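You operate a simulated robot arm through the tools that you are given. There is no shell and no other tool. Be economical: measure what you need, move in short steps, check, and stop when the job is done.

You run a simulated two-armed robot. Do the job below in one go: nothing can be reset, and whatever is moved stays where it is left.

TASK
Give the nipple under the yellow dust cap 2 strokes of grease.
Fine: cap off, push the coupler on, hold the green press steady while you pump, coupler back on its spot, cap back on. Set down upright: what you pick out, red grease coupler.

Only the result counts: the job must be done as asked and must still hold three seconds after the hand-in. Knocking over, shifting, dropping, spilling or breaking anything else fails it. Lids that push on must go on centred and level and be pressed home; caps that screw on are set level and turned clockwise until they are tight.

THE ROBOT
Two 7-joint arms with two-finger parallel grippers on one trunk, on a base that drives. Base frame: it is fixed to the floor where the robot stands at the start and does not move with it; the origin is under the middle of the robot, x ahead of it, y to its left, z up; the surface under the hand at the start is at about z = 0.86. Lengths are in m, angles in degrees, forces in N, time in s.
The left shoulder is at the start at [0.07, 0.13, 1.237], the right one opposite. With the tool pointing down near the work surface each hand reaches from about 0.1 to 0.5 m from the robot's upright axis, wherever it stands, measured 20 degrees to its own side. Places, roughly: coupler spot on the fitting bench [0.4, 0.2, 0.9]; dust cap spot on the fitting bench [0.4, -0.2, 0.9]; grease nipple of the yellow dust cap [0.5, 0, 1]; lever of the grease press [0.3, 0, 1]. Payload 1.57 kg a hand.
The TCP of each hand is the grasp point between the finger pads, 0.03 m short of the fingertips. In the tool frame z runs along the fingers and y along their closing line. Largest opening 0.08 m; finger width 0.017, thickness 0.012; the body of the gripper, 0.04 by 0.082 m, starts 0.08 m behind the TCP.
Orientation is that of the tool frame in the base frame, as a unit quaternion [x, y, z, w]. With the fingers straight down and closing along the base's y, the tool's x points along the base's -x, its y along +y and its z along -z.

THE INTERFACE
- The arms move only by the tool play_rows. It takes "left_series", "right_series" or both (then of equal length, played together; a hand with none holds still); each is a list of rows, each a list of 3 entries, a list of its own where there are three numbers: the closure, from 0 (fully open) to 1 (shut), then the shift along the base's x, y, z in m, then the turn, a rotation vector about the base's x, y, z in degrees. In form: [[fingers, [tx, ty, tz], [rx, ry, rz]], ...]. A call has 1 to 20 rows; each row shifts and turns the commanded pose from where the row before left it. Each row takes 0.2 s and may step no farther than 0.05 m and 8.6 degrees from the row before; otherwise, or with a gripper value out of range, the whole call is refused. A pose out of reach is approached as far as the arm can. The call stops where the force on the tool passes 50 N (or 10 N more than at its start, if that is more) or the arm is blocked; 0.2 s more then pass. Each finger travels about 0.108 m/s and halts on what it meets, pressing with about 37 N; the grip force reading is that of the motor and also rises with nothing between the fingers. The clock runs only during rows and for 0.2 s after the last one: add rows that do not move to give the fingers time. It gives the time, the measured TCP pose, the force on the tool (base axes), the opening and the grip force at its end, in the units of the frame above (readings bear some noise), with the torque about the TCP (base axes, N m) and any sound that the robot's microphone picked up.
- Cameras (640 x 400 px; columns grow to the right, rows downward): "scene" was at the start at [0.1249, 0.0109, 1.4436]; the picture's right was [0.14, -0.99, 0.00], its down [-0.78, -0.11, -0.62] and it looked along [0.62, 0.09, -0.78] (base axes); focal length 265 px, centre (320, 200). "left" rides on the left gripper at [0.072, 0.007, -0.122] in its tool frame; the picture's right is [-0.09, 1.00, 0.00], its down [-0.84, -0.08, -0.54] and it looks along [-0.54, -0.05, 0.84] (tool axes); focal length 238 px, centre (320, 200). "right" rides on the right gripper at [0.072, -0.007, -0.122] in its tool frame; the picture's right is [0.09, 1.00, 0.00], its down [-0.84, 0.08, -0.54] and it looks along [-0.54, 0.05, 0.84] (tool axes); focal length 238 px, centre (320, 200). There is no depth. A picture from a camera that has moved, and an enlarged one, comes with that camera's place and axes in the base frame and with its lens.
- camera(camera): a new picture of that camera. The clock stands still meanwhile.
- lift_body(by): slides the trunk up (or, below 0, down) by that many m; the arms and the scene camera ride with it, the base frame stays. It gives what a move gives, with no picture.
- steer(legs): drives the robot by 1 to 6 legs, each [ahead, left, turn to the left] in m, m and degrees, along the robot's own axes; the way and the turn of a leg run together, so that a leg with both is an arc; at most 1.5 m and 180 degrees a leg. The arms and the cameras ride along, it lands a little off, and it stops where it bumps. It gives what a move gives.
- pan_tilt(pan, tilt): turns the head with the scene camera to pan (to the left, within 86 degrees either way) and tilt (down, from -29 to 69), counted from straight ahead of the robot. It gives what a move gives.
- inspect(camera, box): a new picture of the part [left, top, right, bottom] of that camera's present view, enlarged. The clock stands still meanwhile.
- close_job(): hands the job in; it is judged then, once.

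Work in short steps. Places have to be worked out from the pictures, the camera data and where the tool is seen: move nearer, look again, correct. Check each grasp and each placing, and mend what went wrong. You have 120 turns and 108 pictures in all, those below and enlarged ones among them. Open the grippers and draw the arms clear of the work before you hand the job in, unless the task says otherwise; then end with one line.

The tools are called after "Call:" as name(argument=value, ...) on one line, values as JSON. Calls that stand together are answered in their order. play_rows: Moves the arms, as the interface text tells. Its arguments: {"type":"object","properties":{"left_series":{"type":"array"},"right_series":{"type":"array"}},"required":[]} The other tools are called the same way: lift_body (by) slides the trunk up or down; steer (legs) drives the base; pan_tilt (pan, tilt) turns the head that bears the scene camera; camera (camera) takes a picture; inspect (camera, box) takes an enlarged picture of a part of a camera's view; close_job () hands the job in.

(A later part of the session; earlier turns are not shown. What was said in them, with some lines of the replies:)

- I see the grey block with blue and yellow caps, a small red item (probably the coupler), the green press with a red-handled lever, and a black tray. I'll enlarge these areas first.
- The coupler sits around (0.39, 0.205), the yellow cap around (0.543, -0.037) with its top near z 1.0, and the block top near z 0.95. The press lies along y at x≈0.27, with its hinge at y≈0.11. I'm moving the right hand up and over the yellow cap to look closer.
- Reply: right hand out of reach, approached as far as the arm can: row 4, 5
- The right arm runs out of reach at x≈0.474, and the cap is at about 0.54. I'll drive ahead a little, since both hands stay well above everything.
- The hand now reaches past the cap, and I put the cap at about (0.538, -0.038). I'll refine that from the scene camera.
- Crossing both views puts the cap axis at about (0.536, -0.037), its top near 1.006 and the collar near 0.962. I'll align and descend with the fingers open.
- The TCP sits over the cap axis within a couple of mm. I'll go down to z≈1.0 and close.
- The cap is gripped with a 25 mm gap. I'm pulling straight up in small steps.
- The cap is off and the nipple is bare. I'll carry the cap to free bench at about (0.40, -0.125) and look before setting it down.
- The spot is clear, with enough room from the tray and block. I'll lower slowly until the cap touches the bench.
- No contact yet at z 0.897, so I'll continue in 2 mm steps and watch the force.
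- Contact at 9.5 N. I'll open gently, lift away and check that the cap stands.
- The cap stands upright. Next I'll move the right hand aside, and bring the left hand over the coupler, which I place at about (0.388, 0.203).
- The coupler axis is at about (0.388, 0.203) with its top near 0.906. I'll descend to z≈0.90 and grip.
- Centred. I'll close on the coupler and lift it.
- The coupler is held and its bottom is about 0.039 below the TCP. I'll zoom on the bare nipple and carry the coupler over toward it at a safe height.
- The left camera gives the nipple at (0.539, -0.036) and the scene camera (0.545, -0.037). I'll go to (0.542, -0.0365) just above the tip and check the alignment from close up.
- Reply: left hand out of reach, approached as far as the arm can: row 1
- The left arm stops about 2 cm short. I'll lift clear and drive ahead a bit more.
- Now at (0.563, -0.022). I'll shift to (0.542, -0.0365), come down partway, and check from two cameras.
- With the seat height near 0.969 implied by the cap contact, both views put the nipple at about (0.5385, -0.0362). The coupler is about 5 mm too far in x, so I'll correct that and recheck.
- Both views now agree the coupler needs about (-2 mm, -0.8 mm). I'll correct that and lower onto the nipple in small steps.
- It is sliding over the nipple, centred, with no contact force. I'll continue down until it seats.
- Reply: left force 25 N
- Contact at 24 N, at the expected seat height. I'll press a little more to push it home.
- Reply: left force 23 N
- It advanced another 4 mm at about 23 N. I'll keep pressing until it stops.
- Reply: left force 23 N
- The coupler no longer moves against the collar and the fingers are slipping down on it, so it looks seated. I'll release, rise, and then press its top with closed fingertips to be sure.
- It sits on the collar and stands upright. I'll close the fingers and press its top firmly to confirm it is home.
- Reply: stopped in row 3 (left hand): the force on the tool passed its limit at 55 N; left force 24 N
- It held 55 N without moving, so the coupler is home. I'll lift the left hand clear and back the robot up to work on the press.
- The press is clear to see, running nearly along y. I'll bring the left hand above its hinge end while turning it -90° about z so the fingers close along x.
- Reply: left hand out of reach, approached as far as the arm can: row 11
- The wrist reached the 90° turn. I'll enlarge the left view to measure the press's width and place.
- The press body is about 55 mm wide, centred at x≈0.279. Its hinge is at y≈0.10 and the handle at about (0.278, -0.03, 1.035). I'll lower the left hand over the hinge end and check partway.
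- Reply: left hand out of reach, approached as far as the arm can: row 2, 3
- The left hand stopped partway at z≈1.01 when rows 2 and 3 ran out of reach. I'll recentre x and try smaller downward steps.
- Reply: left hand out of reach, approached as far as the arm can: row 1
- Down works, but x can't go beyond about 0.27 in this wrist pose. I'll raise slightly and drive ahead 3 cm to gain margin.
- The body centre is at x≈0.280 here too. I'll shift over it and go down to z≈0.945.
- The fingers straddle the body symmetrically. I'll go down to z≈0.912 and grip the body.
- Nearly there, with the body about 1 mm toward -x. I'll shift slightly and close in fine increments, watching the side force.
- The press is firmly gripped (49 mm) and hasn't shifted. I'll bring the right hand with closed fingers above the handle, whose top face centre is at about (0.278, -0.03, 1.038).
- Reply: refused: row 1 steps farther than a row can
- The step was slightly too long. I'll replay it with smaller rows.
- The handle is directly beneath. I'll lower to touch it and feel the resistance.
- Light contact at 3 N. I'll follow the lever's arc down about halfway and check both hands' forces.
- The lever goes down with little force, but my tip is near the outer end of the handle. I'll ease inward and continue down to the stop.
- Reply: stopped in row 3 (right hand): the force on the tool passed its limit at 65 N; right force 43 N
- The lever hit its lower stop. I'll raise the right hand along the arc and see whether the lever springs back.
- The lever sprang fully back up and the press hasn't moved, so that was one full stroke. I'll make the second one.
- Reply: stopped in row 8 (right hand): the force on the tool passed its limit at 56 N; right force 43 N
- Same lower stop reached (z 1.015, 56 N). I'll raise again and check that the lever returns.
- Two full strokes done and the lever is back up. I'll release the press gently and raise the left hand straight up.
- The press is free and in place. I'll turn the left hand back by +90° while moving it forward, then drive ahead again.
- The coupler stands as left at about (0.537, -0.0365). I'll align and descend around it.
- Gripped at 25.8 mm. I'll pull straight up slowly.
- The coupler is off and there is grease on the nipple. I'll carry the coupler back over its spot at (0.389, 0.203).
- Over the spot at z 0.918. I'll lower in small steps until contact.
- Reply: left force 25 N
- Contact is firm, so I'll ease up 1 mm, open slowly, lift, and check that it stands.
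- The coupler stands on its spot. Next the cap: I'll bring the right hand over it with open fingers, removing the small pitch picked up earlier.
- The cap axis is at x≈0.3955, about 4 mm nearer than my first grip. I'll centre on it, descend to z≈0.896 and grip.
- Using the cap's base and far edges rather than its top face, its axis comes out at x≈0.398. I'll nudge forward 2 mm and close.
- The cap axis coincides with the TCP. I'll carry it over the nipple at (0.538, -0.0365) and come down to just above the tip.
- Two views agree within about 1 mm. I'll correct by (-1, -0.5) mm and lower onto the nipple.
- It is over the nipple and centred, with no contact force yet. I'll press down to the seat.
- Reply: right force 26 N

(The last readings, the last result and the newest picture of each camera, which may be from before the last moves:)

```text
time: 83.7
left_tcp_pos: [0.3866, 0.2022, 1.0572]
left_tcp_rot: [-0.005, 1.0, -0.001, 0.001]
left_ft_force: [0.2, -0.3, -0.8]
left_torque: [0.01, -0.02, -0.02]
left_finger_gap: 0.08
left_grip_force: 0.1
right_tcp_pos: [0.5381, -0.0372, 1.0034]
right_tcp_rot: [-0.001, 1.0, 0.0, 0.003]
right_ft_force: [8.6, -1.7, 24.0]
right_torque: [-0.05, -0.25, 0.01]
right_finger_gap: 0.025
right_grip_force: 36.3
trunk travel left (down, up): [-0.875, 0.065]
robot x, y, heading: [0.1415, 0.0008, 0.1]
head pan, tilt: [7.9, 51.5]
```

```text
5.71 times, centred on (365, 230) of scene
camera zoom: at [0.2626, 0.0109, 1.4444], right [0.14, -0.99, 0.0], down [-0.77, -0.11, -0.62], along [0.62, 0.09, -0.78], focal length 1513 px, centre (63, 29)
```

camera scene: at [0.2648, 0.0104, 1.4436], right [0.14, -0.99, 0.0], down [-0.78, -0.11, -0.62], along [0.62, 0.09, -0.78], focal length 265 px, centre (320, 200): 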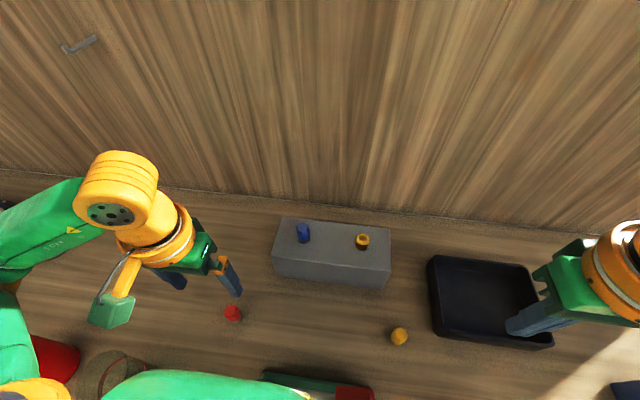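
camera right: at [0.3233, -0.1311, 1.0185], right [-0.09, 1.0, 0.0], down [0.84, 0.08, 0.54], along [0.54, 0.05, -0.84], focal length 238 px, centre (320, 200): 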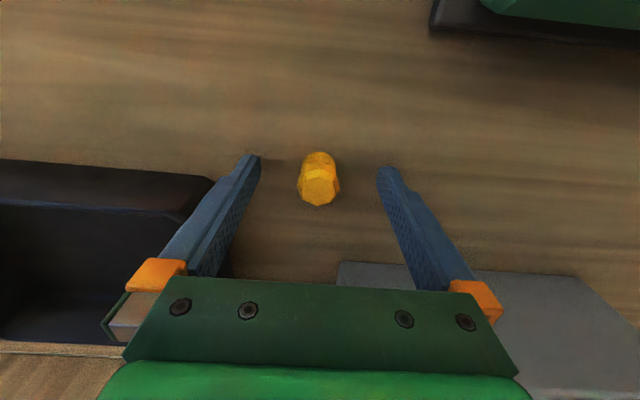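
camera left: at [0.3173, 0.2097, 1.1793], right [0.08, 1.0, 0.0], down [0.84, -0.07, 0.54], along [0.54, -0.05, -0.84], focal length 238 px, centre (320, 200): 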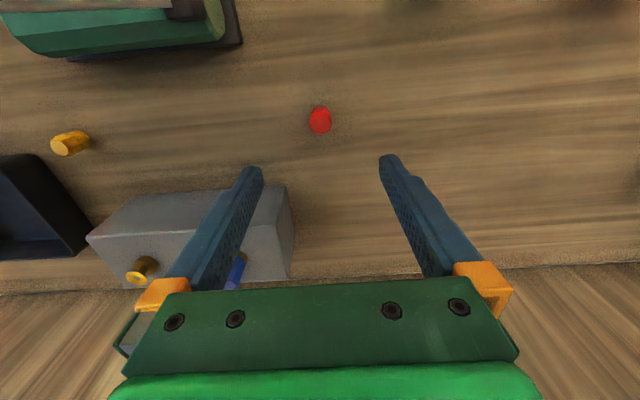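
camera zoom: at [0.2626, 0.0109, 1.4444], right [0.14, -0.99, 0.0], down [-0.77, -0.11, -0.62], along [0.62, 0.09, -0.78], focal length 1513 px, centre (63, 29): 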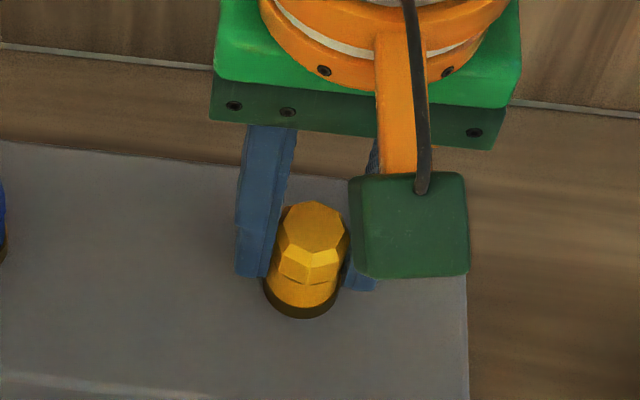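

The cap sits on the collar with 24 N pushing. I'll release, rise, and press its top with closed fingertips to drive it home.

Call:
play_rows(right_series=[[1, [0, 0, 0.001], [0, 0, 0]], [0.6, [0, 0, 0], [0, 0, 0]], [0.2, [0, 0, 0], [0, 0, 0]], [0.2, [0, 0, 0], [0, 0, 0]], [0.2, [0, 0, 0.03], [0, 0, 0]], [0.2, [0, 0, 0.035], [0, 0, 0]], [0.2, [0, 0, 0], [0, 0, 0]]])

Call:
inspect(camera="right", box=[240, 80, 400, 200])

Call:
inspect(camera="scene", box=[320, 195, 410, 265])

```text
time: 85.3
left_tcp_pos: [0.3894, 0.2033, 1.0561]
left_tcp_rot: [-0.005, 1.0, -0.002, 0.0]
left_ft_force: [-0.3, 0.0, 0.4]
left_torque: [0.0, 0.01, 0.06]
left_finger_gap: 0.0799
left_grip_force: 0.1
right_tcp_pos: [0.5385, -0.0369, 1.0672]
right_tcp_rot: [-0.002, 1.0, -0.001, 0.0]
right_ft_force: [-0.2, -0.2, 0.7]
right_torque: [0.02, -0.01, 0.01]
right_finger_gap: 0.0641
right_grip_force: 0.1
trunk travel left (down, up): [-0.875, 0.065]
robot x, y, heading: [0.145, -0.0019, 0.0]
head pan, tilt: [7.9, 51.5]
```

```text
3.33 times, centred on (320, 140) of right
camera zoom: at [0.467, -0.0425, 1.1901], right [-0.09, 1.0, 0.0], down [0.84, 0.08, 0.54], along [0.54, 0.05, -0.84], focal length 794 px, centre (320, 400)
```

zoom: 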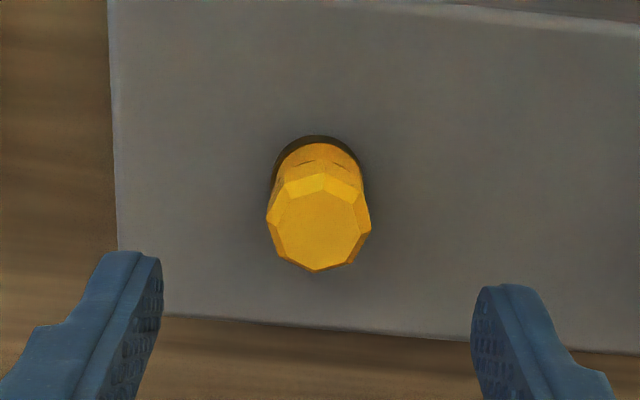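

```text
5.71 times, centred on (365, 230) of scene
camera zoom: at [0.2649, 0.011, 1.4436], right [0.14, -0.99, 0.0], down [-0.78, -0.11, -0.62], along [0.62, 0.09, -0.78], focal length 1513 px, centre (63, 29)
```

zoom: 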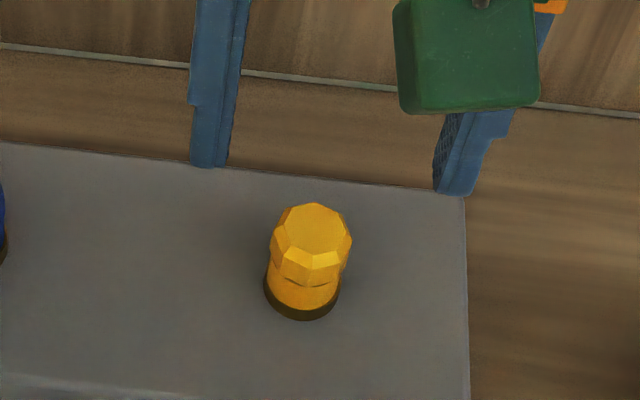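

The cap sits level and centred. I'll press its top with closed fingertips.

Call:
play_rows(right_series=[[1, [0, 0, 0], [0, 0, 0]], [1, [0, 0, 0], [0, 0, 0]], [1, [0, 0, -0.015], [0, 0, 0]], [1, [0, 0, -0.007], [0, 0, 0]], [1, [0, 0, -0.003], [0, 0, 0]], [1, [0, 0, -0.002], [0, 0, 0]], [1, [0, 0, -0.002], [0, 0, 0]], [1, [0, 0, -0.002], [0, 0, 0]], [1, [0, 0, -0.002], [0, 0, 0]], [1, [0, 0, -0.002], [0, 0, 0]], [1, [0, 0, -0.002], [0, 0, 0]]])

```text
time: 87.7
left_tcp_pos: [0.3888, 0.2015, 1.0576]
left_tcp_rot: [-0.005, 1.0, -0.001, 0.0]
left_ft_force: [-0.5, -0.5, -0.7]
left_torque: [0.01, 0.0, -0.03]
left_finger_gap: 0.0803
left_grip_force: 0.1
right_tcp_pos: [0.5376, -0.0367, 1.0304]
right_tcp_rot: [-0.002, 1.0, 0.0, 0.001]
right_ft_force: [1.3, 0.1, 6.4]
right_torque: [-0.04, -0.05, -0.02]
right_finger_gap: 0.0
right_grip_force: 21.3
trunk travel left (down, up): [-0.875, 0.065]
robot x, y, heading: [0.1388, 0.0016, -0.0]
head pan, tilt: [7.9, 51.5]
```

Call:
play_rows(right_series=[[1, [0, 0, -0.002], [0, 0, 0]], [1, [0, 0, -0.002], [0, 0, 0]], [1, [0, 0, -0.002], [0, 0, 0]], [1, [0, 0, -0.002], [0, 0, 0]], [1, [0, 0, -0.002], [0, 0, 0]]])

```text
time: 88.4
left_tcp_pos: [0.3866, 0.2018, 1.058]
left_tcp_rot: [-0.006, 1.0, 0.0, 0.001]
left_ft_force: [0.9, 0.2, -0.1]
left_torque: [-0.01, -0.01, -0.02]
left_finger_gap: 0.0799
left_grip_force: 0.0
right_tcp_pos: [0.5369, -0.0369, 1.0313]
right_tcp_rot: [0.001, 1.0, 0.001, 0.007]
right_ft_force: [0.9, -1.9, 23.3]
right_torque: [-0.05, 0.02, 0.0]
right_finger_gap: 0.0
right_grip_force: 21.0
trunk travel left (down, up): [-0.875, 0.065]
robot x, y, heading: [0.14, 0.0009, -0.1]
head pan, tilt: [7.9, 51.5]
stopped in row 3 (right hand): the force on the tool passed its limit at 55 N (the readings are from after the stop); the commanded pose is now the measured one
```

The cap took 55 N with no further movement, so it is home. I'll draw both hands clear and take a final look.

Call:
play_rows(right_series=[[1, [0, 0, 0.03], [0, 0, 0]], [1, [0, 0, 0.045], [0, 0, 0]], [0.5, [-0.035, -0.035, 0], [0, 0, 0]], [0, [-0.035, -0.035, 0], [0, 0, 0]], [0, [-0.035, -0.035, 0], [0, 0, 0]], [0, [-0.03, -0.04, 0], [0, 0, 0]], [0, [0, -0.04, 0], [0, 0, 0]]], left_series=[[0, [0, 0, 0.045], [0, 0, 0]], [0, [0, 0, 0.045], [0, 0, 0]], [0, [0, 0.03, 0], [0, 0, 0]], [0, [0, 0.03, 0], [0, 0, 0]], [0, [0, 0, 0], [0, 0, 0]], [0, [0, 0, 0], [0, 0, 0]], [0, [0, 0, 0], [0, 0, 0]]])

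Call:
camera(camera="scene")

Call:
inspect(camera="scene", box=[200, 200, 420, 340])

Call:
camera(camera="right")

```text
time: 90.0
left_tcp_pos: [0.3904, 0.2605, 1.1479]
left_tcp_rot: [-0.005, 1.0, 0.0, 0.0]
left_ft_force: [0.0, -0.8, -1.1]
left_torque: [-0.01, -0.02, -0.04]
left_finger_gap: 0.0798
left_grip_force: 0.1
right_tcp_pos: [0.4041, -0.2238, 1.1057]
right_tcp_rot: [0.0, 1.0, 0.0, 0.004]
right_ft_force: [-0.4, 0.9, -0.1]
right_torque: [0.02, 0.01, -0.02]
right_finger_gap: 0.0801
right_grip_force: 0.0
trunk travel left (down, up): [-0.875, 0.065]
robot x, y, heading: [0.1422, -0.0, -0.1]
head pan, tilt: [7.9, 51.5]
```

```text
12 pictures are left
camera scene: at [0.2639, 0.0092, 1.4438], right [0.14, -0.99, 0.0], down [-0.78, -0.11, -0.62], along [0.62, 0.09, -0.78], focal length 265 px, centre (320, 200)
```

scene: 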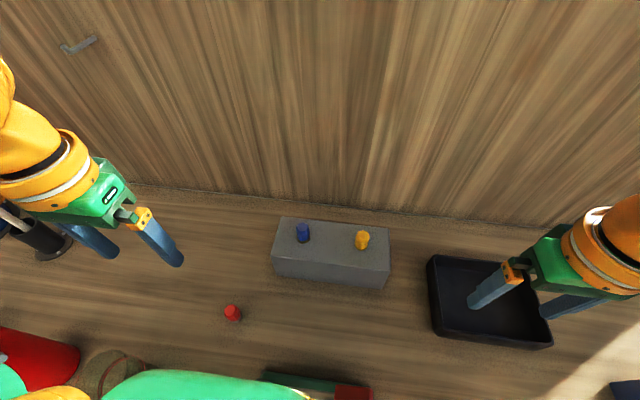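

```text
2.86 times, centred on (310, 270) of scene
camera zoom: at [0.2639, 0.0092, 1.4438], right [0.14, -0.99, 0.0], down [-0.78, -0.11, -0.62], along [0.62, 0.09, -0.78], focal length 756 px, centre (349, 0)
```

zoom: 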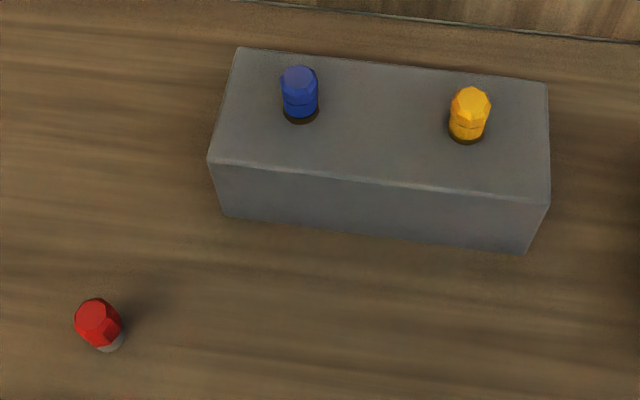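

```text
10 pictures are left
camera right: at [0.3309, -0.2301, 1.2256], right [-0.09, 1.0, 0.0], down [0.83, 0.08, 0.55], along [0.55, 0.05, -0.84], focal length 238 px, centre (320, 200)
```

right: 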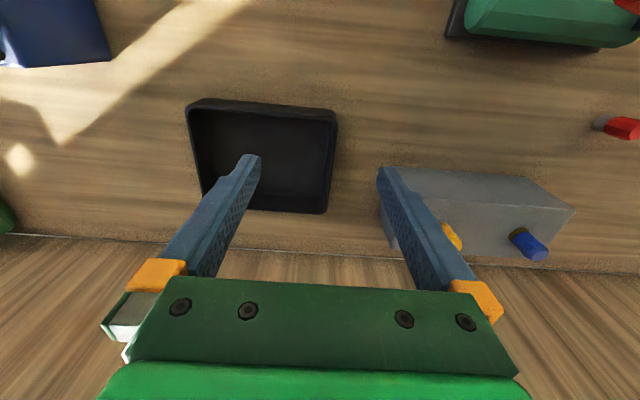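

The cap is home and level on the nipple, the coupler stands upright on its spot, the press is in place with its lever up, and both hands are open and clear. I'm handing the job in.

Call:
close_job()

```text
The job is handed in.
```

I gave the nipple under the yellow cap 2 full strokes of grease; the cap is pressed back on, the coupler stands upright on its spot, and both hands are open and clear. While it was held, the press may have moved about 2 mm.
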